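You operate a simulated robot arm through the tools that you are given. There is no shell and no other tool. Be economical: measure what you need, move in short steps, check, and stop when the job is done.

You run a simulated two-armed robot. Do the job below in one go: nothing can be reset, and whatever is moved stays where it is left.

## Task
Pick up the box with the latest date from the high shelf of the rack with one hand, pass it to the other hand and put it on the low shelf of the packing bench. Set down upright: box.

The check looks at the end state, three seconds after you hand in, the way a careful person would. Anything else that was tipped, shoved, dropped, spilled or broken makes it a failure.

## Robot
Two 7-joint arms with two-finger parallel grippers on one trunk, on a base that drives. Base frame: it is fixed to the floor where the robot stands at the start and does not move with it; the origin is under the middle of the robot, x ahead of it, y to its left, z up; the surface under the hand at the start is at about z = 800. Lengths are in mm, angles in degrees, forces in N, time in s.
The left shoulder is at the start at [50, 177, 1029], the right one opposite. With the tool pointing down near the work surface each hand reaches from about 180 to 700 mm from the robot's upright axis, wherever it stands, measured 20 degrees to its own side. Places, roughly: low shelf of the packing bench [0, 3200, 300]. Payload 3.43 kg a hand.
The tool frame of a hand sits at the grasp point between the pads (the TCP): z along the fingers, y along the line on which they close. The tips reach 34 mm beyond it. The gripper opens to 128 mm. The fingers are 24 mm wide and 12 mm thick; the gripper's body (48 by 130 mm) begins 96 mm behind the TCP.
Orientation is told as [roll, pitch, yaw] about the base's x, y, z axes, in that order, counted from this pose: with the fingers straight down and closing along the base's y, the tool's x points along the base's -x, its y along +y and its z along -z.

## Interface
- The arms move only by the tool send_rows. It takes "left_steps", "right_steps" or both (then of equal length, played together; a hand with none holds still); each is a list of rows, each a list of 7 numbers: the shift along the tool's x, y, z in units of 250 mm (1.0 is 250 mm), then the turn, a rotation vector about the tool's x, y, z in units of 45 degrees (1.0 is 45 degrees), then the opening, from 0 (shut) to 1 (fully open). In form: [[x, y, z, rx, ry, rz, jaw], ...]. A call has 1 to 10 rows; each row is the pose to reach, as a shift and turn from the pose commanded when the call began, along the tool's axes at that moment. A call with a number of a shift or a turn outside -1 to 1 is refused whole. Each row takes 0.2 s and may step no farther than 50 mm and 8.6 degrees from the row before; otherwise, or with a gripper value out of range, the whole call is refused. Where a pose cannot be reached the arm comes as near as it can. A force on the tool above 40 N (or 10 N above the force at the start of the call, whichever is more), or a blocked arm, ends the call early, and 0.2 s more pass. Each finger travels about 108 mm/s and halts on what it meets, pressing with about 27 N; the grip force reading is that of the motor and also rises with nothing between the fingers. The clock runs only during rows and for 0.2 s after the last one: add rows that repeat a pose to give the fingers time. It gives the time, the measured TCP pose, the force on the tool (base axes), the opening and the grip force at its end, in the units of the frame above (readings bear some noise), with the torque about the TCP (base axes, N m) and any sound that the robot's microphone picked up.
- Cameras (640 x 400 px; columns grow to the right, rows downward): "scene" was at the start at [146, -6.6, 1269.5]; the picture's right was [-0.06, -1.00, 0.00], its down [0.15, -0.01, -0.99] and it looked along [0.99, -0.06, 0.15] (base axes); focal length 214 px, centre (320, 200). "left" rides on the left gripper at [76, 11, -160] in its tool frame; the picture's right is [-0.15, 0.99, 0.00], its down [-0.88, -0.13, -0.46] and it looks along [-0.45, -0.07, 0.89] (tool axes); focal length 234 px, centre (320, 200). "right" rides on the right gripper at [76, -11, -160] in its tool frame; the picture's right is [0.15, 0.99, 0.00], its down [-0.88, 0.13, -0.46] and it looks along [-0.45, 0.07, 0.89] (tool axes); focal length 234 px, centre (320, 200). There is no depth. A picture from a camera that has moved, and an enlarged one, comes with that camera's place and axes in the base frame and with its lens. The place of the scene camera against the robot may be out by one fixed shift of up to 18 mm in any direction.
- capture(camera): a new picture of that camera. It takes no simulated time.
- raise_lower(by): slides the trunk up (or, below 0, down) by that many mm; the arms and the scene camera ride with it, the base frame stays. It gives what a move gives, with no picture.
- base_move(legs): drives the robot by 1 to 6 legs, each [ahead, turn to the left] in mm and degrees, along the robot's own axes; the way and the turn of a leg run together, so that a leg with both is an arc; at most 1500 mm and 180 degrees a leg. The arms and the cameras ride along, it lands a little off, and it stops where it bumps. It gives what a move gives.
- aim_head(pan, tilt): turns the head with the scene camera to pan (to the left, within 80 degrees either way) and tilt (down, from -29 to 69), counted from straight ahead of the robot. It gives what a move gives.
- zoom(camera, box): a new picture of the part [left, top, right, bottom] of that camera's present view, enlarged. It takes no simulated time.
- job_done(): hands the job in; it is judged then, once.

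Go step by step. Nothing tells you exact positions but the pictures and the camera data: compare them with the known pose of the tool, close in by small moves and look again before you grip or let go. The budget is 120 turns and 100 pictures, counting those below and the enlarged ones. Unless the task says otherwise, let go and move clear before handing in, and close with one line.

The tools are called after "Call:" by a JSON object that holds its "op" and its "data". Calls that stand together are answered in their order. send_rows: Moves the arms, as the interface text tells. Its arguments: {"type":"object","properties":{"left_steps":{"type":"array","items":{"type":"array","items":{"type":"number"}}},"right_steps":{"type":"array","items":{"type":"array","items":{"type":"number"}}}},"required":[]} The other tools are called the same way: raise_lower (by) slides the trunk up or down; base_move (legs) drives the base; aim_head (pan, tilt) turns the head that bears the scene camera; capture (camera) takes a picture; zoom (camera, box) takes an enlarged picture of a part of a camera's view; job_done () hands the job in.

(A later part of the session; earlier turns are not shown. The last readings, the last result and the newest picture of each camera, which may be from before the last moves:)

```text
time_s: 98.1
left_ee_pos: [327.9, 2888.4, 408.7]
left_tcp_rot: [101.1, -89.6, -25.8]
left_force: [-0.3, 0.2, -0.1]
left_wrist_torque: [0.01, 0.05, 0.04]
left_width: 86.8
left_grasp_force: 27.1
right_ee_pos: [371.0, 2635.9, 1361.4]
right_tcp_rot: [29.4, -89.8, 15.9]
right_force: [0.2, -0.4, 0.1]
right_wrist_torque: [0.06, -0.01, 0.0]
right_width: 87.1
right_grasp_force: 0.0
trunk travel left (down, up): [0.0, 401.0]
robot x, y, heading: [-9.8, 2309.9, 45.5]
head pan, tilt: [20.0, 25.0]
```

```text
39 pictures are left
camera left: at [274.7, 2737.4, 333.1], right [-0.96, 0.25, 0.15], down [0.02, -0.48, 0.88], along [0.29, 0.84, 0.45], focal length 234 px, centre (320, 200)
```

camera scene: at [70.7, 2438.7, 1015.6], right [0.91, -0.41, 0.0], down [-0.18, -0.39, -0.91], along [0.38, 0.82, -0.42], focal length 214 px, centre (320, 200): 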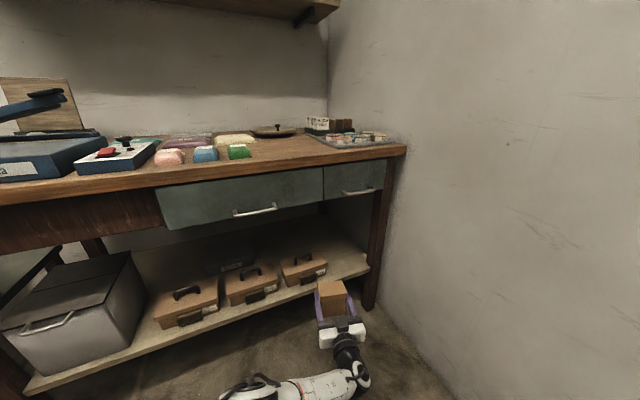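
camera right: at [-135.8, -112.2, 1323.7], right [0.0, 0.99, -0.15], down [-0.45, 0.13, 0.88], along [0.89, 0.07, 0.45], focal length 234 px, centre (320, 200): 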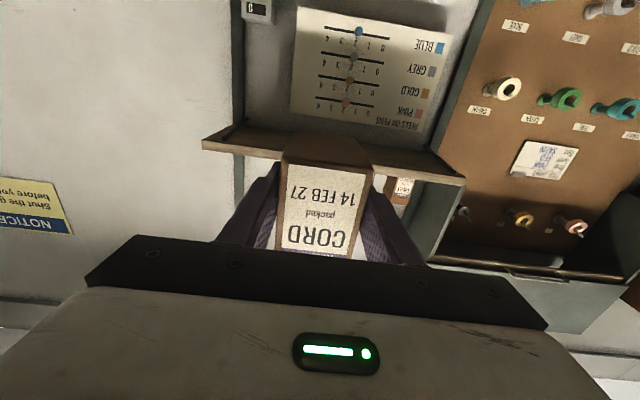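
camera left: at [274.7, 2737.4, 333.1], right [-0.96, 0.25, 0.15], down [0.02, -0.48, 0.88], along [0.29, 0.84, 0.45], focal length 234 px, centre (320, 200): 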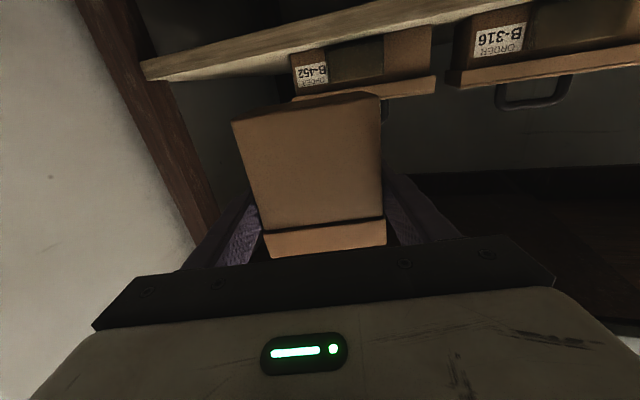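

Call:
{"op": "zoom", "data": {"camera": "left", "box": [70, 0, 310, 150]}}

Call:
{"op": "zoom", "data": {"camera": "scene", "box": [240, 200, 420, 320]}}

```text
2.67 times, centred on (190, 75) of left
camera zoom: at [274.7, 2737.4, 333.1], right [-0.96, 0.25, 0.15], down [0.02, -0.48, 0.88], along [0.29, 0.84, 0.45], focal length 624 px, centre (667, 533)
```

zoom: 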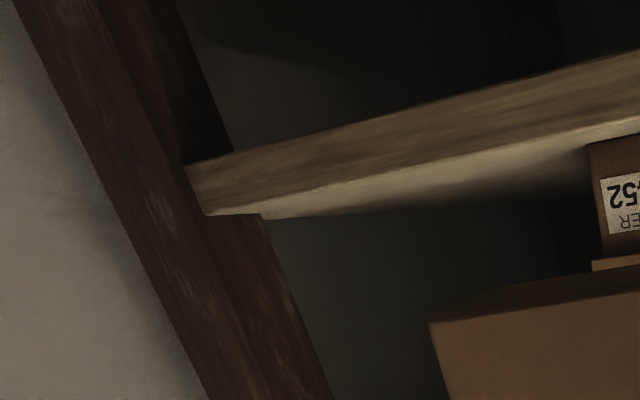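

```text
3.33 times, centred on (330, 260) of scene
camera zoom: at [70.7, 2438.7, 1015.6], right [0.91, -0.41, 0.0], down [-0.18, -0.39, -0.91], along [0.38, 0.82, -0.42], focal length 715 px, centre (287, 0)
```

zoom: 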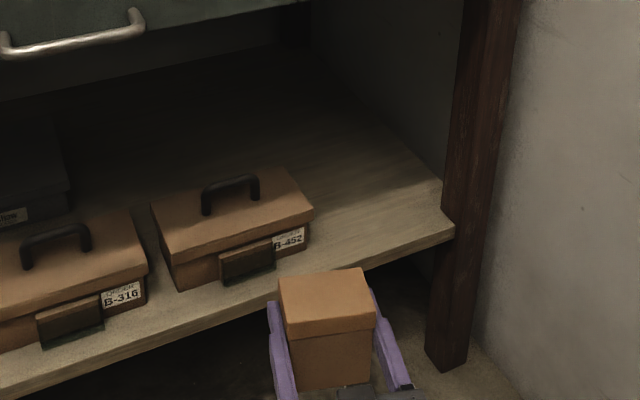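

The measurements agree: the shelf front is at y≈3052, its top at z≈294 and its right end at x≈619. The nearest case edge is at x≈409. I'll draw the hand back 64 mm, then drive the last diagonal leg.

Call:
{"op": "send_rows", "data": {"left_steps": [[0, -0.016, -0.06, 0, 0, 0, 0], [0, -0.032, -0.12, 0, 0, 0, 0], [0, -0.048, -0.19, 0, 0, 0, 0], [0, -0.064, -0.248, 0, 0, 0, 0], [0, -0.064, -0.248, 0, 0, 0, 0]]}}

Call:
{"op": "base_move", "data": {"legs": [[255, 0]]}}

Call:
{"op": "capture", "data": {"camera": "scene"}}

Call:
{"op": "capture", "data": {"camera": "left"}}

```text
time_s: 99.3
left_ee_pos: [327.2, 2823.6, 408.5]
left_tcp_rot: [102.3, -89.6, -27.0]
left_force: [-0.6, -0.4, -0.1]
left_wrist_torque: [0.0, 0.0, 0.0]
left_width: 86.9
left_grasp_force: 26.6
right_ee_pos: [370.5, 2636.6, 1361.4]
right_tcp_rot: [29.4, -89.7, 15.7]
right_force: [-0.2, 0.4, -0.7]
right_wrist_torque: [-0.01, -0.02, 0.01]
right_width: 86.7
right_grasp_force: 0.0
trunk travel left (down, up): [0.0, 401.0]
robot x, y, heading: [-9.9, 2304.0, 45.4]
head pan, tilt: [20.0, 25.0]
```

```text
time_s: 101.2
left_ee_pos: [502.5, 3001.3, 409.4]
left_tcp_rot: [101.3, -89.6, -25.9]
left_force: [0.2, 0.0, -0.7]
left_wrist_torque: [0.02, -0.04, -0.01]
left_width: 86.6
left_grasp_force: 26.8
right_ee_pos: [545.3, 2813.7, 1362.7]
right_tcp_rot: [31.3, -89.8, 13.9]
right_force: [0.1, 0.4, 0.9]
right_wrist_torque: [0.0, 0.01, 0.01]
right_width: 87.1
right_grasp_force: 0.1
trunk travel left (down, up): [0.0, 401.0]
robot x, y, heading: [163.5, 2481.7, 45.5]
head pan, tilt: [20.0, 25.0]
```

```text
36 pictures are left
camera scene: at [245.8, 2616.6, 1015.6], right [0.91, -0.41, 0.0], down [-0.18, -0.38, -0.91], along [0.38, 0.82, -0.42], focal length 214 px, centre (320, 200)
```

scene: 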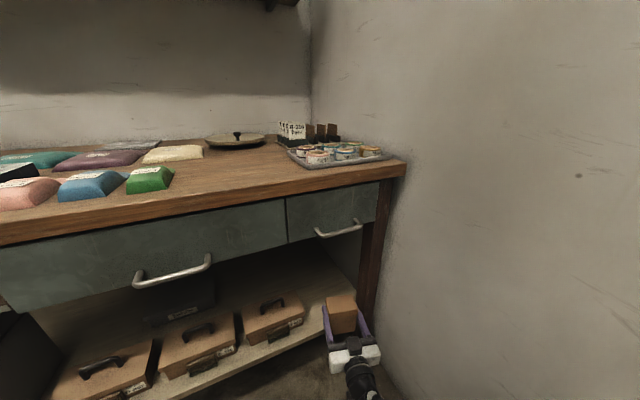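

```text
35 pictures are left
camera left: at [449.5, 2851.0, 333.4], right [-0.96, 0.25, 0.15], down [0.02, -0.48, 0.88], along [0.29, 0.84, 0.45], focal length 234 px, centre (320, 200)
```

left: 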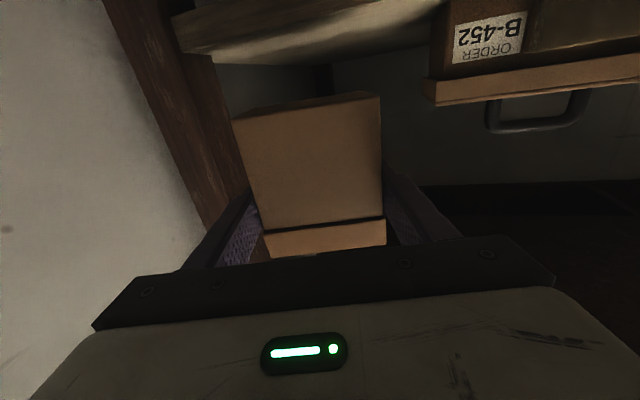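

The hand is lined up in front of the free spot, with the case edge at x≈413. I'll slide the box in over the shelf.

Call:
{"op": "send_rows", "data": {"left_steps": [[0, 0.008, 0.07, 0, 0, 0, 0], [0, 0.016, 0.15, 0, 0, 0, 0], [0, 0.025, 0.23, 0, 0, 0, 0], [0, 0.035, 0.31, 0, 0, 0, 0], [0, 0.043, 0.38, 0, 0, 0, 0], [0, 0.049, 0.438, 0, 0, 0, 0], [0, 0.049, 0.438, 0, 0, 0, 0]]}}

Call:
{"op": "capture", "data": {"camera": "left"}}

Call:
{"op": "zoom", "data": {"camera": "scene", "box": [240, 250, 420, 400]}}

```text
time_s: 102.8
left_ee_pos: [508.7, 3093.6, 419.8]
left_tcp_rot: [99.3, -89.6, -24.0]
left_force: [0.0, -0.5, 0.4]
left_wrist_torque: [-0.02, 0.02, -0.04]
left_width: 86.7
left_grasp_force: 27.4
left hand out of reach, approached as far as the arm can: row 4, 5, 6, 7
right_ee_pos: [546.0, 2814.1, 1362.5]
right_tcp_rot: [30.1, -89.7, 15.0]
right_force: [0.5, 0.5, -0.6]
right_wrist_torque: [-0.03, 0.01, -0.04]
right_width: 86.8
right_grasp_force: 0.1
trunk travel left (down, up): [0.0, 401.0]
robot x, y, heading: [167.0, 2479.7, 45.4]
head pan, tilt: [20.0, 25.0]
```

```text
34 pictures are left
camera left: at [454.9, 2942.5, 344.2], right [-0.96, 0.25, 0.15], down [0.02, -0.48, 0.88], along [0.29, 0.84, 0.45], focal length 234 px, centre (320, 200)
```

left: 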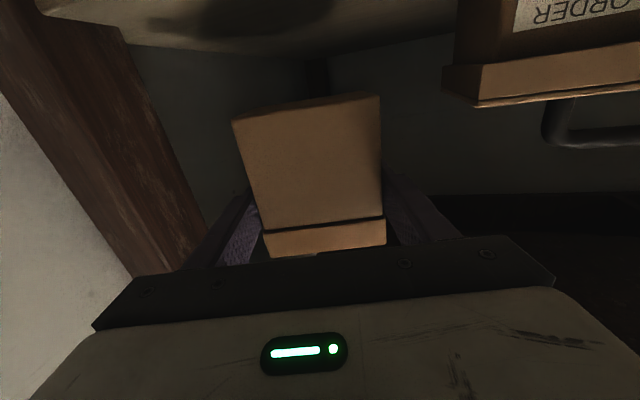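

```text
2.67 times, centred on (330, 325) of scene
camera zoom: at [245.8, 2616.6, 1015.6], right [0.91, -0.41, 0.0], down [-0.18, -0.38, -0.91], along [0.38, 0.82, -0.42], focal length 572 px, centre (293, -133)
```

zoom: 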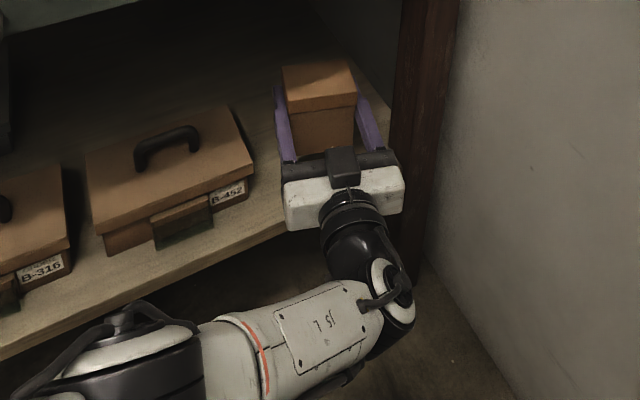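

The arm is at its reach limit, so the base must come closer. I'll pull the hand straight out and shift it left, then drive in another 90 mm.

Call:
{"op": "send_rows", "data": {"left_steps": [[0, -0.03, -0.11, 0, 0, 0, 0], [0, -0.06, -0.22, 0, 0, 0, 0], [0, -0.09, -0.35, 0, 0, 0, 0], [0, -0.09, -0.38, 0, 0, 0, 0], [0.0, 0.02, -0.4, 0, 0, 0, 0], [0.0, 0.08, -0.42, 0, 0, 0, 0], [0.0, 0.135, -0.44, 0, 0, 0, 0], [0.0, 0.135, -0.44, 0, 0, 0, 0]]}}

Call:
{"op": "capture", "data": {"camera": "left"}}

Call:
{"op": "aim_head", "data": {"pan": -40, "tilt": 50}}

Call:
{"op": "capture", "data": {"camera": "scene"}}

```text
time_s: 104.4
left_ee_pos: [524.3, 2993.6, 534.8]
left_tcp_rot: [-128.0, -79.1, -158.5]
left_force: [-0.1, 0.6, 0.2]
left_wrist_torque: [0.01, -0.01, -0.02]
left_width: 87.0
left_grasp_force: 27.2
right_ee_pos: [538.9, 2795.0, 1378.7]
right_tcp_rot: [147.1, -88.8, -101.8]
right_force: [-0.7, 0.3, 0.2]
right_wrist_torque: [-0.02, 0.0, -0.05]
right_width: 87.0
right_grasp_force: 0.0
trunk travel left (down, up): [0.0, 401.0]
robot x, y, heading: [165.0, 2485.5, 45.5]
head pan, tilt: [20.0, 25.0]
stopped in row 8 (left hand): the arm was blocked; the commanded pose is now the measured one
```

```text
32 pictures are left
camera left: at [481.3, 2851.2, 440.2], right [-0.96, 0.28, 0.0], down [-0.16, -0.53, 0.83], along [0.23, 0.8, 0.56], focal length 234 px, centre (320, 200)
```

left: 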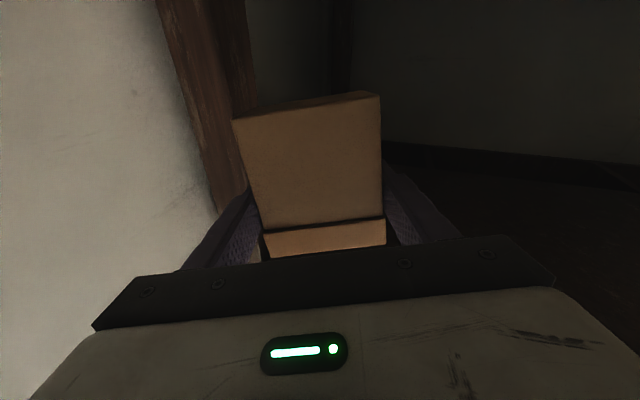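

```text
time_s: 105.7
left_ee_pos: [526.5, 2994.5, 534.9]
left_tcp_rot: [-128.7, -79.1, -158.0]
left_force: [0.0, -0.4, -0.7]
left_wrist_torque: [0.01, 0.01, -0.01]
left_width: 86.8
left_grasp_force: 27.4
right_ee_pos: [547.6, 2792.3, 1376.1]
right_tcp_rot: [121.9, -88.8, -76.9]
right_force: [-0.5, 0.0, 0.2]
right_wrist_torque: [0.0, -0.01, 0.03]
right_width: 86.7
right_grasp_force: 0.0
trunk travel left (down, up): [0.0, 401.0]
robot x, y, heading: [167.3, 2480.6, 45.4]
head pan, tilt: [-40.0, 50.0]
```

```text
31 pictures are left
camera scene: at [282.2, 2549.1, 994.1], right [0.36, -0.93, -0.02], down [-0.65, -0.24, -0.72], along [0.67, 0.27, -0.7], focal length 214 px, centre (320, 200)
```

scene: 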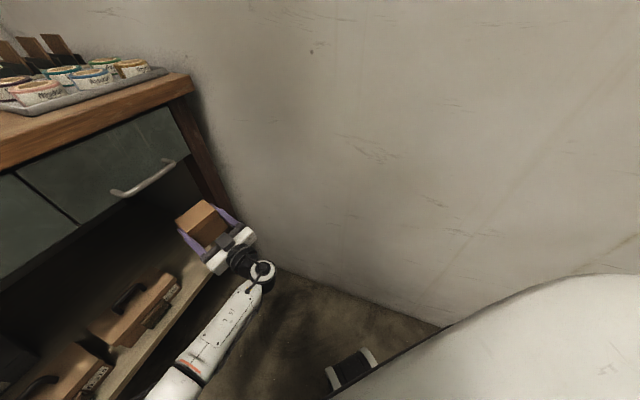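

The arm got blocked and the hand has risen and tilted. I'll look at the left elbow before moving on.

Call:
{"op": "aim_head", "data": {"pan": 35, "tilt": 55}}

Call:
{"op": "capture", "data": {"camera": "scene"}}

```text
time_s: 107.1
left_ee_pos: [526.3, 2996.4, 536.0]
left_tcp_rot: [-128.8, -78.9, -157.9]
left_force: [-0.1, 0.3, -0.2]
left_wrist_torque: [-0.02, -0.01, -0.01]
left_width: 86.6
left_grasp_force: 26.7
right_ee_pos: [543.5, 2794.8, 1374.1]
right_tcp_rot: [129.1, -89.0, -84.1]
right_force: [0.3, 0.0, -0.1]
right_wrist_torque: [-0.02, -0.02, 0.0]
right_width: 87.1
right_grasp_force: 0.1
trunk travel left (down, up): [0.0, 401.0]
robot x, y, heading: [167.4, 2483.4, 45.5]
head pan, tilt: [35.0, 55.0]
```

```text
30 pictures are left
camera scene: at [218.7, 2591.6, 980.2], right [0.99, -0.17, 0.0], down [-0.14, -0.8, -0.59], along [0.1, 0.58, -0.81], focal length 214 px, centre (320, 200)
```

scene: 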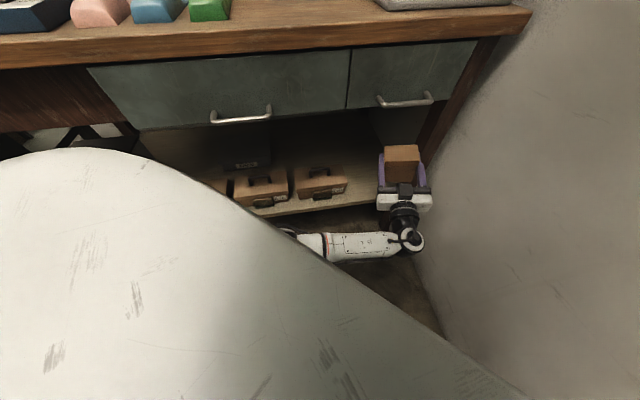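

I'll back the base off 200 mm to release any contact, then check the posture.

Call:
{"op": "base_move", "data": {"legs": [[-250, 0]]}}

Call:
{"op": "aim_head", "data": {"pan": 40, "tilt": 50}}

Call:
{"op": "capture", "data": {"camera": "scene"}}

Call:
{"op": "capture", "data": {"camera": "left"}}

```text
time_s: 108.9
left_ee_pos: [356.9, 2822.9, 536.3]
left_tcp_rot: [-129.0, -78.8, -157.7]
left_force: [0.4, 0.6, 0.3]
left_wrist_torque: [-0.02, 0.0, 0.03]
left_width: 87.0
left_grasp_force: 26.6
right_ee_pos: [374.7, 2621.9, 1373.0]
right_tcp_rot: [124.5, -89.1, -79.2]
right_force: [-0.3, -0.3, -0.4]
right_wrist_torque: [-0.01, 0.0, 0.0]
right_width: 87.0
right_grasp_force: 0.0
trunk travel left (down, up): [0.0, 401.0]
robot x, y, heading: [-4.0, 2315.4, 45.4]
head pan, tilt: [35.0, 55.0]
```

```text
time_s: 109.6
left_ee_pos: [361.0, 2825.6, 539.8]
left_tcp_rot: [-128.8, -78.0, -158.0]
left_force: [0.2, 0.2, -0.6]
left_wrist_torque: [-0.02, 0.01, -0.01]
left_width: 86.9
left_grasp_force: 27.1
right_ee_pos: [375.9, 2628.9, 1367.2]
right_tcp_rot: [110.5, -89.4, -65.3]
right_force: [0.0, -0.1, 0.1]
right_wrist_torque: [0.0, -0.01, 0.01]
right_width: 87.2
right_grasp_force: 0.1
trunk travel left (down, up): [0.0, 401.0]
robot x, y, heading: [-7.6, 2307.1, 45.5]
head pan, tilt: [40.0, 50.0]
```

```text
29 pictures are left
camera scene: at [43.2, 2427.9, 981.5], right [1.0, -0.08, 0.0], down [-0.06, -0.76, -0.65], along [0.05, 0.65, -0.76], focal length 214 px, centre (320, 200)
```

scene: 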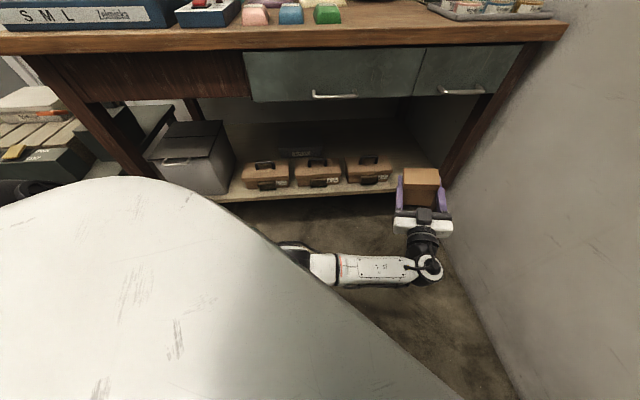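

```text
28 pictures are left
camera left: at [320.2, 2684.0, 443.5], right [-0.96, 0.28, -0.02], down [-0.17, -0.54, 0.82], along [0.22, 0.79, 0.57], focal length 234 px, centre (320, 200)
```

left: 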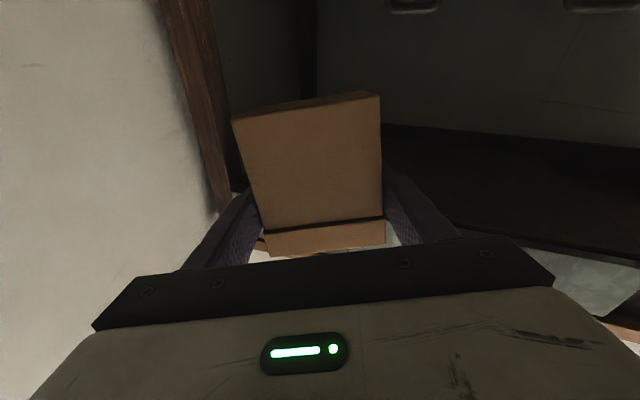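

The robot is free again, the shelf items look undisturbed and the box is still held. I'll re-level the hand at a comfortable reach, z≈470, pointing 10° left of the robot's heading.

Call:
{"op": "send_rows", "data": {"left_steps": [[0.045, 0.02, 0.01, 0.066, 0.033, 0.031, 0], [0.09, 0.042, 0.02, 0.132, 0.066, 0.062, 0], [0.136, 0.063, 0.03, 0.198, 0.099, 0.093, 0], [0.18, 0.084, 0.04, 0.263, 0.132, 0.123, 0], [0.226, 0.105, 0.05, 0.33, 0.165, 0.154, 0], [0.272, 0.126, 0.06, 0.395, 0.198, 0.185, 0], [0.272, 0.126, 0.06, 0.395, 0.198, 0.185, 0]]}}

Call:
{"op": "capture", "data": {"camera": "left"}}

```text
time_s: 111.2
left_ee_pos: [342.5, 2852.1, 448.3]
left_tcp_rot: [7.3, -88.4, 48.1]
left_force: [-1.0, -0.2, 1.0]
left_wrist_torque: [0.05, -0.01, 0.0]
left_width: 86.3
left_grasp_force: 26.8
right_ee_pos: [374.4, 2639.9, 1361.1]
right_tcp_rot: [28.5, -89.8, 16.7]
right_force: [-0.7, 0.5, -0.1]
right_wrist_torque: [0.0, 0.05, 0.01]
right_width: 87.0
right_grasp_force: 0.0
trunk travel left (down, up): [0.0, 401.0]
robot x, y, heading: [-1.4, 2312.8, 45.1]
head pan, tilt: [40.0, 50.0]
```

```text
27 pictures are left
camera left: at [240.9, 2726.5, 379.1], right [-0.81, 0.57, 0.15], down [-0.14, -0.43, 0.89], along [0.57, 0.7, 0.43], focal length 234 px, centre (320, 200)
```

left: 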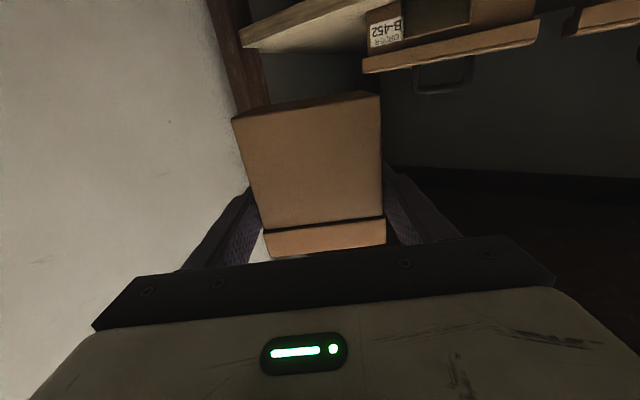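

The hand is level at z=448. I'll test here in free space that it can go down to z≈357 before committing.

Call:
{"op": "send_rows", "data": {"left_steps": [[0.08, 0, 0, 0, -0.015, 0, 0], [0.18, 0, 0, 0, -0.033, 0, 0], [0.28, 0, 0, 0, -0.033, 0, 0], [0.38, 0, 0, 0, -0.033, 0, 0], [0.38, 0, 0, 0, -0.033, 0, 0]]}}

Call:
{"op": "send_rows", "data": {"left_steps": [[-0.1, 0, 0, 0, 0, 0, 0], [-0.2, 0, 0, 0, 0, 0, 0], [-0.3, 0, 0, 0, 0, 0, 0], [-0.42, 0, 0, 0, 0, 0, 0], [-0.42, 0, 0, 0, 0, 0, 0]]}}

```text
time_s: 112.4
left_ee_pos: [333.0, 2866.3, 355.8]
left_tcp_rot: [119.2, -88.8, -63.3]
left_force: [0.5, 0.3, 0.0]
left_wrist_torque: [-0.01, -0.01, 0.0]
left_width: 86.8
left_grasp_force: 26.7
right_ee_pos: [372.7, 2644.8, 1360.1]
right_tcp_rot: [-24.4, -89.6, 69.6]
right_force: [0.3, -0.4, -0.5]
right_wrist_torque: [-0.01, -0.03, 0.01]
right_width: 86.7
right_grasp_force: 0.2
trunk travel left (down, up): [0.0, 401.0]
robot x, y, heading: [-3.0, 2308.7, 45.5]
head pan, tilt: [40.0, 50.0]
```

```text
time_s: 113.6
left_ee_pos: [339.1, 2848.6, 460.9]
left_tcp_rot: [49.4, -89.8, 5.9]
left_force: [-0.4, -0.4, -0.2]
left_wrist_torque: [-0.04, 0.02, -0.02]
left_width: 86.7
left_grasp_force: 27.2
right_ee_pos: [374.4, 2640.4, 1361.1]
right_tcp_rot: [29.1, -89.7, 16.1]
right_force: [0.3, 0.0, 0.4]
right_wrist_torque: [0.03, 0.03, 0.0]
right_width: 87.0
right_grasp_force: 0.1
trunk travel left (down, up): [0.0, 401.0]
robot x, y, heading: [-2.9, 2310.4, 45.3]
head pan, tilt: [40.0, 50.0]
```

The reach is fine. I'll turn to about 49° and drive in 220 mm with the hand held high, then check.

Call:
{"op": "base_move", "data": {"legs": [[0, 3.8], [220, 0]]}}

Call:
{"op": "aim_head", "data": {"pan": 25, "tilt": 40}}

Call:
{"op": "capture", "data": {"camera": "scene"}}

Call:
{"op": "capture", "data": {"camera": "left"}}

```text
time_s: 115.7
left_ee_pos: [449.6, 3033.6, 462.2]
left_tcp_rot: [89.7, -89.7, -30.9]
left_force: [0.3, 0.2, 0.2]
left_wrist_torque: [-0.01, -0.02, -0.01]
left_width: 86.9
left_grasp_force: 26.3
right_ee_pos: [496.1, 2827.0, 1362.7]
right_tcp_rot: [30.1, -89.8, 18.6]
right_force: [-0.2, 0.7, -0.2]
right_wrist_torque: [0.01, 0.02, 0.02]
right_width: 87.2
right_grasp_force: 0.1
trunk travel left (down, up): [0.0, 401.0]
robot x, y, heading: [138.7, 2474.9, 49.1]
head pan, tilt: [40.0, 50.0]
```

```text
time_s: 116.5
left_ee_pos: [449.8, 3034.9, 461.9]
left_tcp_rot: [82.7, -89.8, -23.7]
left_force: [-0.5, 0.8, -0.4]
left_wrist_torque: [-0.04, 0.02, -0.02]
left_width: 86.6
left_grasp_force: 26.9
right_ee_pos: [496.0, 2828.4, 1362.0]
right_tcp_rot: [31.0, -89.8, 17.5]
right_force: [-0.7, 0.5, 0.1]
right_wrist_torque: [-0.01, 0.01, -0.05]
right_width: 87.1
right_grasp_force: 0.0
trunk travel left (down, up): [0.0, 401.0]
robot x, y, heading: [142.4, 2472.6, 49.0]
head pan, tilt: [25.0, 40.0]
```

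```text
26 pictures are left
camera scene: at [199.3, 2607.8, 992.3], right [0.96, -0.28, 0.0], down [-0.18, -0.62, -0.77], along [0.21, 0.74, -0.64], focal length 214 px, centre (320, 200)
```

scene: 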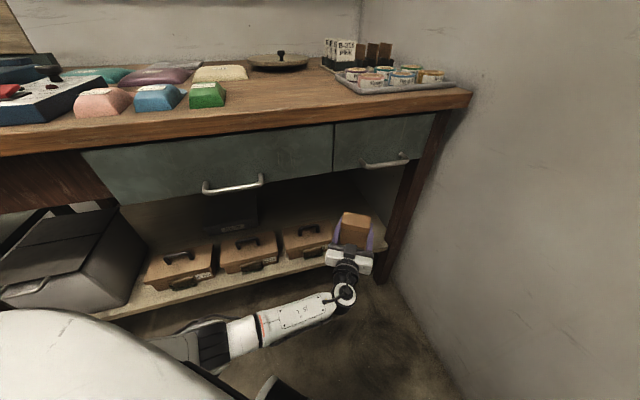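

```text
25 pictures are left
camera left: at [355.8, 2904.1, 386.8], right [-0.85, 0.51, 0.15], down [-0.12, -0.46, 0.88], along [0.52, 0.73, 0.45], focal length 234 px, centre (320, 200)
```

left: 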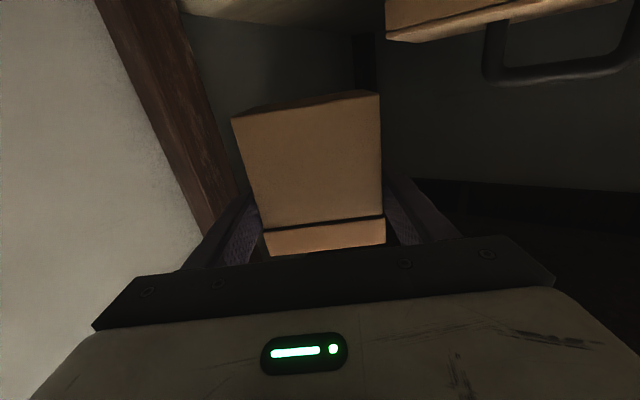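

The hand is clear of the case lid, whose top is at z≈368, and on line. I'll drive the last 100 mm.

Call:
{"op": "base_move", "data": {"legs": [[102, 0]]}}

Call:
{"op": "capture", "data": {"camera": "left"}}

Call:
{"op": "zoom", "data": {"camera": "scene", "box": [230, 180, 410, 300]}}

```text
time_s: 117.7
left_ee_pos: [515.2, 3111.6, 462.5]
left_tcp_rot: [86.2, -89.8, -27.3]
left_force: [0.0, 0.8, -0.1]
left_wrist_torque: [-0.02, 0.04, 0.05]
left_width: 86.9
left_grasp_force: 26.9
right_ee_pos: [562.7, 2903.7, 1362.8]
right_tcp_rot: [31.0, -89.9, 17.7]
right_force: [-0.2, -0.6, 0.4]
right_wrist_torque: [-0.04, -0.03, 0.0]
right_width: 86.9
right_grasp_force: 0.0
trunk travel left (down, up): [0.0, 401.0]
robot x, y, heading: [205.5, 2550.0, 48.9]
head pan, tilt: [25.0, 40.0]
```

```text
24 pictures are left
camera left: at [422.4, 2980.9, 386.9], right [-0.85, 0.51, 0.15], down [-0.12, -0.46, 0.88], along [0.52, 0.73, 0.45], focal length 234 px, centre (320, 200)
```

left: 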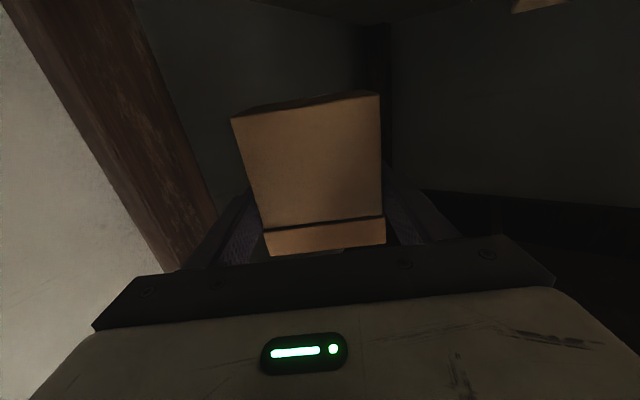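

```text
3.33 times, centred on (320, 240) of scene
camera zoom: at [266.1, 2684.5, 992.3], right [0.96, -0.28, 0.0], down [-0.18, -0.62, -0.77], along [0.21, 0.74, -0.64], focal length 715 px, centre (320, 67)
```

zoom: 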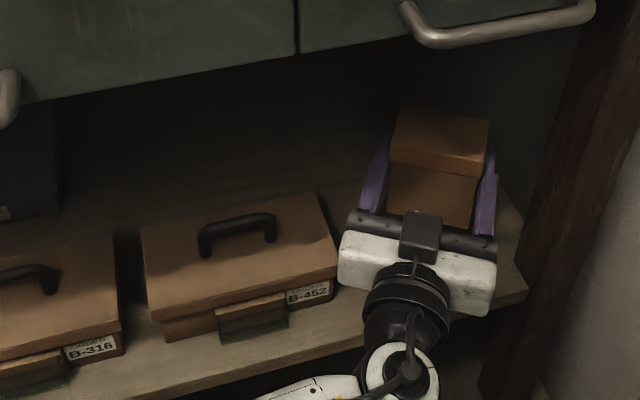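

The box is over the free spot. I'll lower to about z=375 with a small correction for the sway seen earlier, and then check.

Call:
{"op": "send_rows", "data": {"left_steps": [[0.06, -0.012, -0.002, 0, 0, 0, 0], [0.12, -0.024, -0.004, 0, 0, 0, 0], [0.18, -0.036, -0.006, 0, 0, 0, 0], [0.24, -0.048, -0.008, 0, 0, 0, 0], [0.3, -0.062, -0.01, 0, 0, 0, 0], [0.34, -0.062, -0.01, 0, 0, 0, 0], [0.34, -0.062, -0.01, 0, 0, 0, 0]]}}

Call:
{"op": "capture", "data": {"camera": "left"}}

Call:
{"op": "zoom", "data": {"camera": "scene", "box": [230, 180, 410, 300]}}

```text
time_s: 119.5
left_ee_pos: [507.1, 3134.7, 381.0]
left_tcp_rot: [121.3, -86.6, -61.1]
left_force: [0.5, -0.1, 1.0]
left_wrist_torque: [-0.04, 0.0, 0.03]
left_width: 86.5
left_grasp_force: 26.9
right_ee_pos: [563.6, 2903.0, 1360.6]
right_tcp_rot: [50.9, -89.8, -2.3]
right_force: [0.5, 0.6, -0.5]
right_wrist_torque: [-0.01, -0.02, -0.02]
right_width: 87.0
right_grasp_force: 0.1
trunk travel left (down, up): [0.0, 401.0]
robot x, y, heading: [203.8, 2549.8, 48.9]
head pan, tilt: [25.0, 40.0]
stopped in row 7 (left hand): the arm was blocked; the commanded pose is now the measured one
```

```text
22 pictures are left
camera left: at [415.3, 3005.9, 302.6], right [-0.85, 0.48, 0.2], down [-0.09, -0.51, 0.86], along [0.51, 0.72, 0.47], focal length 234 px, centre (320, 200)
```

left: 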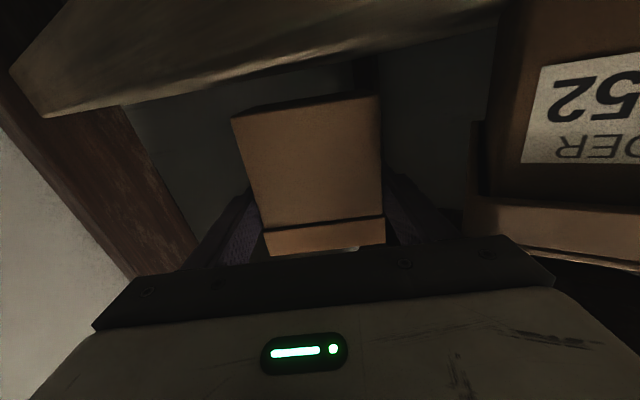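

```text
3.33 times, centred on (320, 240) of scene
camera zoom: at [266.3, 2684.6, 991.1], right [0.96, -0.28, 0.0], down [-0.18, -0.62, -0.77], along [0.21, 0.74, -0.64], focal length 715 px, centre (320, 67)
```

zoom: 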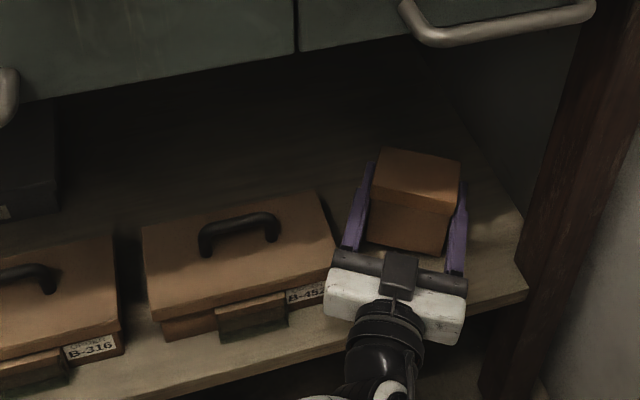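

The hand stopped at z≈381, pushed forward with a slight tilt and no tool force, so it looks like an arm limit. I'll raise it again and look at the elbow.

Call:
{"op": "send_rows", "data": {"left_steps": [[-0.06, -0.01, -0.03, 0, 0.02, 0, 0], [-0.12, -0.02, -0.05, 0, 0.03, 0, 0], [-0.18, -0.03, -0.07, 0, 0.05, 0, 0], [-0.24, -0.03, -0.09, 0, 0.07, 0, 0], [-0.3, -0.03, -0.09, 0, 0.075, 0, 0], [-0.3, -0.03, -0.09, 0, 0.075, 0, 0]]}}

Call:
{"op": "aim_head", "data": {"pan": 60, "tilt": 60}}

Call:
{"op": "capture", "data": {"camera": "scene"}}

```text
time_s: 120.8
left_ee_pos: [504.3, 3118.4, 462.4]
left_tcp_rot: [74.4, -86.9, -13.5]
left_force: [-0.5, -0.3, -0.2]
left_wrist_torque: [0.01, -0.01, 0.01]
left_width: 86.8
left_grasp_force: 27.2
right_ee_pos: [562.7, 2911.7, 1358.9]
right_tcp_rot: [-15.2, -89.5, 63.9]
right_force: [0.2, -0.4, -0.5]
right_wrist_torque: [0.0, 0.02, -0.02]
right_width: 87.1
right_grasp_force: 0.1
trunk travel left (down, up): [0.0, 401.0]
robot x, y, heading: [204.4, 2550.1, 48.7]
head pan, tilt: [25.0, 40.0]
```

```text
time_s: 121.9
left_ee_pos: [502.4, 3119.3, 460.9]
left_tcp_rot: [73.3, -86.9, -12.4]
left_force: [-0.1, -0.1, 0.7]
left_wrist_torque: [0.0, 0.0, 0.03]
left_width: 86.4
left_grasp_force: 26.6
right_ee_pos: [562.1, 2911.2, 1359.4]
right_tcp_rot: [-17.2, -89.5, 65.8]
right_force: [0.6, 0.3, -0.2]
right_wrist_torque: [0.0, -0.02, -0.03]
right_width: 87.0
right_grasp_force: 0.2
trunk travel left (down, up): [0.0, 401.0]
robot x, y, heading: [203.6, 2550.7, 48.7]
head pan, tilt: [60.0, 60.0]
```

```text
20 pictures are left
camera scene: at [221.4, 2670.7, 964.7], right [0.95, 0.32, 0.0], down [0.28, -0.82, -0.49], along [-0.16, 0.47, -0.87], focal length 214 px, centre (320, 200)
```

scene: 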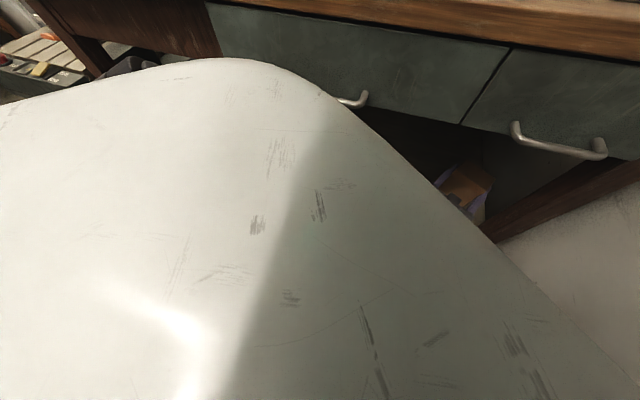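

I can't see the elbow, but the pattern shows this arm wants the hand farther to its left. I'll shift the hand 22 mm left, level it, and turn the base about 4° to the right to compensate.

Call:
{"op": "send_rows", "data": {"left_steps": [[0, 0.03, 0, 0, -0.015, -0.02, 0], [0, 0.06, 0, 0, -0.03, -0.04, 0], [0, 0.09, 0, 0, -0.045, -0.06, 0], [0, 0.09, 0, 0, -0.045, -0.06, 0]]}}

Call:
{"op": "base_move", "data": {"legs": [[0, -3.7]]}}

Call:
{"op": "capture", "data": {"camera": "left"}}

```text
time_s: 122.9
left_ee_pos: [487.5, 3117.8, 458.5]
left_tcp_rot: [-174.8, -89.4, -124.8]
left_force: [-0.4, 0.5, 0.4]
left_wrist_torque: [-0.01, 0.02, -0.01]
left_width: 86.6
left_grasp_force: 27.2
right_ee_pos: [564.0, 2905.2, 1361.5]
right_tcp_rot: [22.7, -89.8, 26.0]
right_force: [-0.2, 0.0, -0.6]
right_wrist_torque: [0.01, 0.04, -0.02]
right_width: 87.3
right_grasp_force: 0.0
trunk travel left (down, up): [0.0, 401.0]
robot x, y, heading: [208.0, 2551.8, 49.1]
head pan, tilt: [60.0, 60.0]
```

```text
time_s: 123.7
left_ee_pos: [522.7, 3098.0, 456.2]
left_tcp_rot: [166.0, -89.7, -109.4]
left_force: [0.4, -1.0, -0.5]
left_wrist_torque: [-0.01, -0.02, 0.04]
left_width: 86.9
left_grasp_force: 27.0
right_ee_pos: [585.3, 2881.1, 1362.1]
right_tcp_rot: [25.2, -89.7, 19.8]
right_force: [0.0, -0.6, -0.9]
right_wrist_torque: [0.03, 0.03, 0.02]
right_width: 87.1
right_grasp_force: 0.1
trunk travel left (down, up): [0.0, 401.0]
robot x, y, heading: [205.4, 2550.6, 45.4]
head pan, tilt: [60.0, 60.0]
```

```text
19 pictures are left
camera left: at [424.2, 2971.8, 381.0], right [-0.83, 0.54, 0.15], down [-0.14, -0.46, 0.88], along [0.54, 0.7, 0.46], focal length 234 px, centre (320, 200)
```

left: 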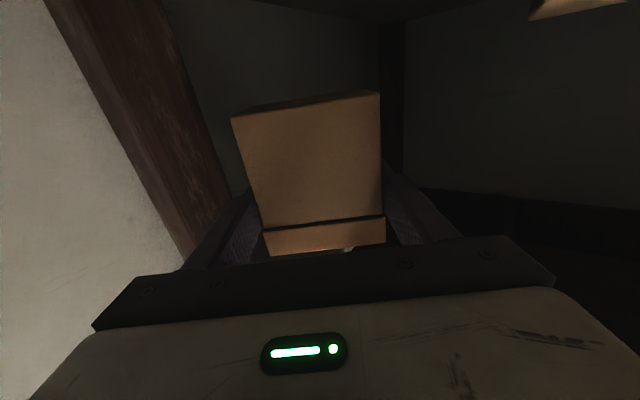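

The hand is level at (523, 3098, 456). I'll lower it 70 mm straight down and check how it tracks.

Call:
{"op": "send_rows", "data": {"left_steps": [[0.05, 0, 0, 0, 0, 0, 0], [0.1, 0, 0, 0, 0, 0, 0], [0.15, 0, 0, 0, 0, 0, 0], [0.2, 0, 0, 0, 0, 0, 0], [0.24, 0, 0, 0, 0, 0, 0], [0.28, 0, 0, 0, 0, 0, 0], [0.28, 0, 0, 0, 0, 0, 0]]}}

```text
time_s: 125.3
left_ee_pos: [504.5, 3111.3, 385.4]
left_tcp_rot: [109.9, -88.0, -52.6]
left_force: [-1.2, -0.2, 0.1]
left_wrist_torque: [-0.01, -0.01, -0.05]
left_width: 86.5
left_grasp_force: 26.8
right_ee_pos: [575.6, 2875.9, 1368.6]
right_tcp_rot: [-176.3, -89.6, -138.7]
right_force: [-0.2, 0.2, -0.1]
right_wrist_torque: [0.05, 0.0, -0.01]
right_width: 87.3
right_grasp_force: 0.1
trunk travel left (down, up): [0.0, 401.0]
robot x, y, heading: [204.2, 2546.9, 45.4]
head pan, tilt: [60.0, 60.0]
```

Call:
{"op": "aim_head", "data": {"pan": 30, "tilt": 45}}

Call:
{"op": "capture", "data": {"camera": "scene"}}

```text
time_s: 126.2
left_ee_pos: [505.0, 3112.0, 386.0]
left_tcp_rot: [114.0, -88.0, -56.7]
left_force: [0.3, 0.3, 0.1]
left_wrist_torque: [-0.02, -0.03, 0.02]
left_width: 86.6
left_grasp_force: 27.0
right_ee_pos: [576.6, 2874.4, 1366.5]
right_tcp_rot: [-179.3, -89.6, -135.7]
right_force: [0.1, -0.4, 0.1]
right_wrist_torque: [0.03, 0.0, 0.04]
right_width: 87.1
right_grasp_force: 0.1
trunk travel left (down, up): [0.0, 401.0]
robot x, y, heading: [207.1, 2553.5, 45.4]
head pan, tilt: [30.0, 45.0]
```

```text
18 pictures are left
camera scene: at [261.3, 2675.1, 986.5], right [0.97, -0.25, 0.01], down [-0.17, -0.68, -0.71], along [0.18, 0.69, -0.7], focal length 214 px, centre (320, 200)
```

scene: 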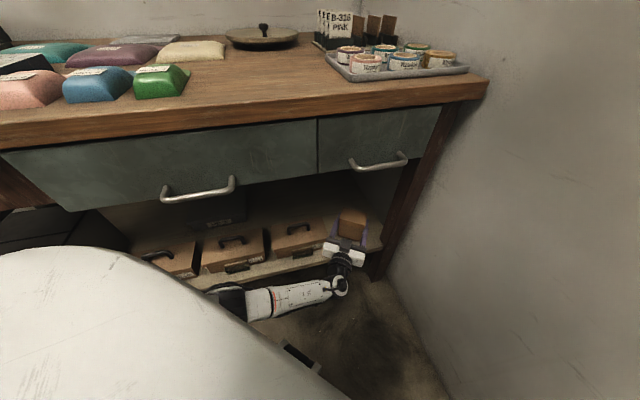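

The left elbow is resting on the robot's own base, which lifts the trunk slightly. Stretching the arm more will raise the elbow, so I'll lift, back the base 28 mm, extend forward and lower again.

Call:
{"op": "send_rows", "data": {"left_steps": [[-0.07, 0, 0, 0, 0, 0, 0], [-0.14, 0, 0, 0, 0, 0, 0], [-0.21, 0, 0, 0, 0, 0, 0], [-0.26, 0, 0, 0, 0, 0, 0], [-0.26, 0, 0, 0, 0, 0, 0]]}}

Call:
{"op": "base_move", "data": {"legs": [[-28, 0]]}}

Call:
{"op": "send_rows", "data": {"left_steps": [[0, 0.01, 0.04, 0, 0, 0, 0], [0, 0.02, 0.08, 0, 0, 0, 0], [0, 0.033, 0.122, 0, 0, 0, 0], [0.05, 0.033, 0.122, 0, 0, 0, 0], [0.1, 0.033, 0.122, 0, 0, 0, 0], [0.15, 0.033, 0.122, 0, 0, 0, 0], [0.2, 0.033, 0.122, 0, 0, 0, 0], [0.25, 0.033, 0.122, 0, 0, 0, 0], [0.28, 0.033, 0.122, 0, 0, 0, 0], [0.28, 0.033, 0.122, 0, 0, 0, 0]]}}

```text
time_s: 127.5
left_ee_pos: [521.6, 3099.6, 452.1]
left_tcp_rot: [162.9, -89.7, -106.2]
left_force: [0.1, -0.2, 0.0]
left_wrist_torque: [-0.03, 0.01, -0.01]
left_width: 86.6
left_grasp_force: 26.7
right_ee_pos: [584.8, 2883.1, 1361.2]
right_tcp_rot: [0.6, -89.8, 44.4]
right_force: [-0.1, 0.1, -0.6]
right_wrist_torque: [-0.02, 0.01, 0.02]
right_width: 86.9
right_grasp_force: 0.1
trunk travel left (down, up): [0.0, 401.0]
robot x, y, heading: [205.8, 2550.7, 45.2]
head pan, tilt: [30.0, 45.0]
```

```text
time_s: 128.3
left_ee_pos: [500.4, 3080.3, 450.3]
left_tcp_rot: [160.9, -89.7, -104.1]
left_force: [0.6, -0.1, 0.8]
left_wrist_torque: [0.0, -0.02, -0.02]
left_width: 86.9
left_grasp_force: 27.2
right_ee_pos: [565.6, 2862.4, 1361.9]
right_tcp_rot: [6.7, -89.7, 38.3]
right_force: [-0.4, 0.2, 0.7]
right_wrist_torque: [0.03, 0.01, 0.01]
right_width: 86.9
right_grasp_force: 0.1
trunk travel left (down, up): [0.0, 401.0]
robot x, y, heading: [185.2, 2534.3, 45.2]
head pan, tilt: [30.0, 45.0]
```

```text
time_s: 130.5
left_ee_pos: [512.3, 3109.4, 382.3]
left_tcp_rot: [157.6, -89.4, -101.0]
left_force: [-0.5, -0.3, 0.2]
left_wrist_torque: [0.0, 0.03, 0.03]
left_width: 86.6
left_grasp_force: 27.5
right_ee_pos: [565.5, 2859.7, 1362.1]
right_tcp_rot: [39.5, -89.8, 5.5]
right_force: [-0.7, 0.3, 0.6]
right_wrist_torque: [0.06, -0.01, -0.01]
right_width: 87.2
right_grasp_force: 0.0
trunk travel left (down, up): [0.0, 401.0]
robot x, y, heading: [186.0, 2534.8, 45.4]
head pan, tilt: [30.0, 45.0]
```

The hand now tracks exactly: (512, 3109, 382), nearly level. I'll check clearances before the last lowering.

Call:
{"op": "capture", "data": {"camera": "left"}}

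Call:
{"op": "zoom", "data": {"camera": "scene", "box": [230, 170, 410, 290]}}

```text
17 pictures are left
camera left: at [414.5, 2983.3, 305.9], right [-0.83, 0.54, 0.15], down [-0.14, -0.46, 0.88], along [0.54, 0.7, 0.46], focal length 234 px, centre (320, 200)
```

left: 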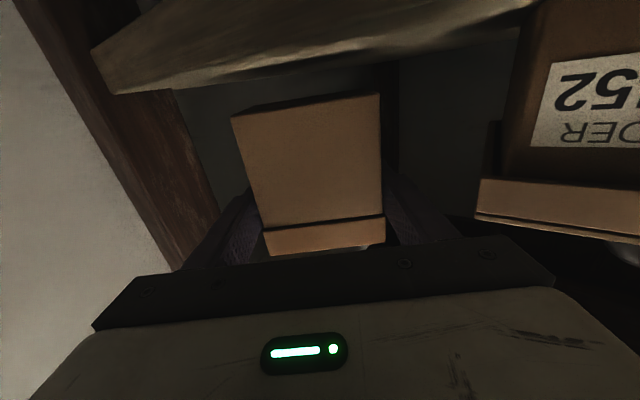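

```text
3.33 times, centred on (320, 230) of scene
camera zoom: at [246.9, 2658.6, 985.1], right [0.97, -0.25, 0.0], down [-0.18, -0.68, -0.71], along [0.18, 0.68, -0.71], focal length 715 px, centre (320, 100)
```

zoom: 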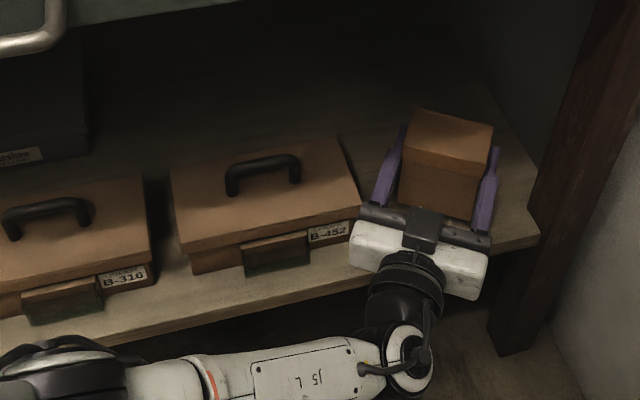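

There is about 20 mm of clearance to the case. I'll nudge slightly to the right and deeper while lowering gently toward contact.

Call:
{"op": "send_rows", "data": {"left_steps": [[0, -0.01, 0.02, 0, 0, 0, 0], [0, -0.02, 0.042, 0, 0, 0, 0], [0.03, -0.02, 0.042, 0, 0, 0, 0], [0.06, -0.02, 0.042, 0, 0, 0, 0], [0.08, -0.02, 0.042, 0, 0, 0, 0], [0.08, -0.02, 0.042, 0, 0, 0, 0]]}}

Call:
{"op": "send_rows", "data": {"left_steps": [[0.006, 0, 0, 0, 0, 0, 0], [0.012, 0, 0, 0, 0, 0, 0], [0.018, 0, 0, 0, 0, 0, 0], [0.018, 0, 0, 0, 0, 0, 0]]}}

```text
time_s: 131.9
left_ee_pos: [521.1, 3117.0, 361.9]
left_tcp_rot: [159.2, -89.6, -102.5]
left_force: [-0.4, -0.3, -0.1]
left_wrist_torque: [0.0, 0.02, 0.02]
left_width: 86.8
left_grasp_force: 27.0
right_ee_pos: [564.1, 2861.6, 1361.7]
right_tcp_rot: [39.4, -89.8, 5.6]
right_force: [-0.2, 0.2, -0.3]
right_wrist_torque: [0.0, 0.02, -0.04]
right_width: 87.2
right_grasp_force: 0.0
trunk travel left (down, up): [0.0, 401.0]
robot x, y, heading: [184.7, 2530.4, 45.1]
head pan, tilt: [30.0, 45.0]
```

```text
time_s: 132.9
left_ee_pos: [521.9, 3116.0, 360.9]
left_tcp_rot: [171.9, -89.4, -115.2]
left_force: [-1.6, -1.0, 12.4]
left_wrist_torque: [-0.61, -0.08, -0.05]
left_width: 86.7
left_grasp_force: 26.5
right_ee_pos: [564.0, 2859.1, 1363.5]
right_tcp_rot: [69.4, -90.0, -24.4]
right_force: [-0.2, -0.2, 0.7]
right_wrist_torque: [-0.05, 0.03, -0.03]
right_width: 87.1
right_grasp_force: 0.0
trunk travel left (down, up): [0.0, 401.0]
robot x, y, heading: [186.2, 2532.0, 45.2]
head pan, tilt: [30.0, 45.0]
```

Contact at z≈361 with 12 N upward, so the box is on the shelf. I'll ease off slightly and look before opening.

Call:
{"op": "send_rows", "data": {"left_steps": [[-0.008, 0, 0, 0, 0, 0, 0], [-0.008, 0, 0, 0, 0, 0, 0]]}}

Call:
{"op": "zoom", "data": {"camera": "left", "box": [200, 20, 640, 280]}}

Call:
{"op": "zoom", "data": {"camera": "scene", "box": [300, 180, 410, 270]}}

```text
time_s: 133.5
left_ee_pos: [522.4, 3116.9, 361.0]
left_tcp_rot: [163.5, -89.6, -106.8]
left_force: [1.9, 3.3, 7.1]
left_wrist_torque: [-0.15, -0.36, 0.18]
left_width: 86.7
left_grasp_force: 27.1
right_ee_pos: [564.3, 2859.1, 1361.2]
right_tcp_rot: [56.8, -89.9, -11.8]
right_force: [0.0, -0.6, 1.2]
right_wrist_torque: [0.0, 0.02, 0.0]
right_width: 87.0
right_grasp_force: 0.0
trunk travel left (down, up): [0.0, 401.0]
robot x, y, heading: [189.5, 2530.9, 45.1]
head pan, tilt: [30.0, 45.0]
```

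```text
1.45 times, centred on (420, 150) of left
camera zoom: at [424.1, 2989.9, 284.6], right [-0.83, 0.54, 0.15], down [-0.14, -0.46, 0.88], along [0.54, 0.7, 0.46], focal length 341 px, centre (174, 273)
```

zoom: 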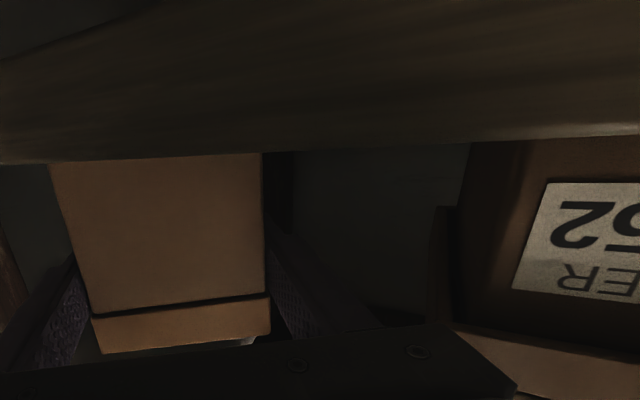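

```text
4.44 times, centred on (355, 225) of scene
camera zoom: at [246.6, 2658.1, 985.2], right [0.97, -0.25, 0.0], down [-0.18, -0.68, -0.71], along [0.18, 0.68, -0.71], focal length 953 px, centre (164, 89)
```

zoom: 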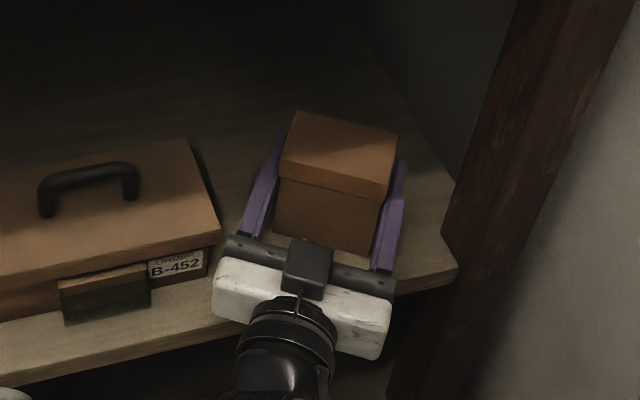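

The box stands upright on the shelf behind the edge, clear of the case and the leg. I'll open the fingers slightly.

Call:
{"op": "send_rows", "data": {"left_steps": [[0, 0, 0, 0, 0, 0, 0.66], [0, 0, 0, 0, 0, 0, 0.7], [0, 0, 0, 0, 0, 0, 0.75], [0, 0, 0, 0, 0, 0, 0.8], [0, 0, 0, 0, 0, 0, 0.8], [0, 0, 0, 0, 0, 0, 0.8]]}}

Call:
{"op": "zoom", "data": {"camera": "scene", "box": [300, 180, 410, 270]}}

```text
time_s: 134.9
left_ee_pos: [521.8, 3116.4, 359.9]
left_tcp_rot: [157.0, -89.4, -100.2]
left_force: [0.1, 0.1, -0.3]
left_wrist_torque: [0.02, 0.03, 0.0]
left_width: 102.4
left_grasp_force: 0.1
right_ee_pos: [566.0, 2860.8, 1362.2]
right_tcp_rot: [42.2, -89.8, 2.8]
right_force: [-0.1, -0.4, -0.7]
right_wrist_torque: [-0.02, -0.01, 0.01]
right_width: 87.0
right_grasp_force: 0.0
trunk travel left (down, up): [0.0, 401.0]
robot x, y, heading: [190.3, 2531.0, 45.4]
head pan, tilt: [30.0, 45.0]
```

```text
4.44 times, centred on (355, 225) of scene
camera zoom: at [246.8, 2658.5, 985.1], right [0.97, -0.25, 0.0], down [-0.18, -0.68, -0.71], along [0.18, 0.68, -0.71], focal length 953 px, centre (164, 89)
```

zoom: 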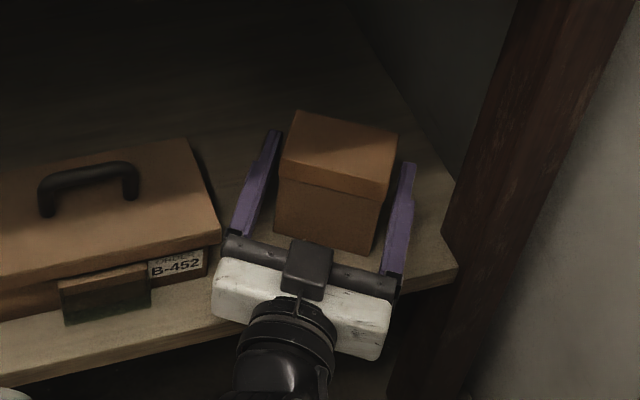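

The box is released and standing. I'll open wider, lift the hand straight up above the box and then back the base away.

Call:
{"op": "send_rows", "data": {"left_steps": [[0, 0, 0, 0, 0, 0, 0.85], [0, 0, 0, 0, 0, 0, 0.92], [0, 0, 0, 0, 0, 0, 0.92], [-0.04, 0, 0, 0, 0, 0, 0.92], [-0.1, 0, 0, 0, 0, 0, 0.92], [-0.16, 0, 0, 0, 0, 0, 0.92], [-0.22, 0, 0, 0, 0, 0, 0.92], [-0.28, 0, 0, 0, 0, 0, 0.92], [-0.36, 0, 0, 0, 0, 0, 0.92], [-0.4, 0, 0, 0, 0, 0, 0.92]]}}

Call:
{"op": "zoom", "data": {"camera": "scene", "box": [300, 180, 410, 270]}}

```text
time_s: 137.1
left_ee_pos: [522.1, 3116.6, 459.9]
left_tcp_rot: [148.5, -89.5, -91.7]
left_force: [-0.5, 0.5, -0.6]
left_wrist_torque: [-0.01, 0.02, -0.01]
left_width: 117.7
left_grasp_force: 0.1
right_ee_pos: [563.4, 2859.8, 1362.7]
right_tcp_rot: [42.7, -89.9, 2.4]
right_force: [0.3, -0.3, -0.3]
right_wrist_torque: [0.04, 0.01, 0.0]
right_width: 87.1
right_grasp_force: 0.0
trunk travel left (down, up): [0.0, 401.0]
robot x, y, heading: [186.1, 2526.2, 44.9]
head pan, tilt: [30.0, 45.0]
```

```text
4.44 times, centred on (355, 225) of scene
camera zoom: at [246.8, 2658.5, 985.1], right [0.97, -0.25, 0.0], down [-0.18, -0.68, -0.71], along [0.18, 0.68, -0.71], focal length 953 px, centre (164, 89)
```

zoom: 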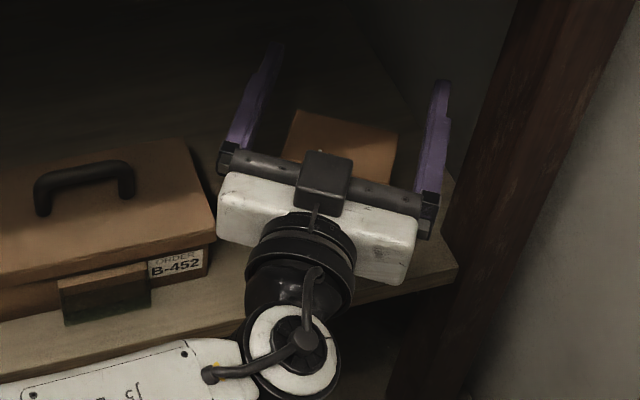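

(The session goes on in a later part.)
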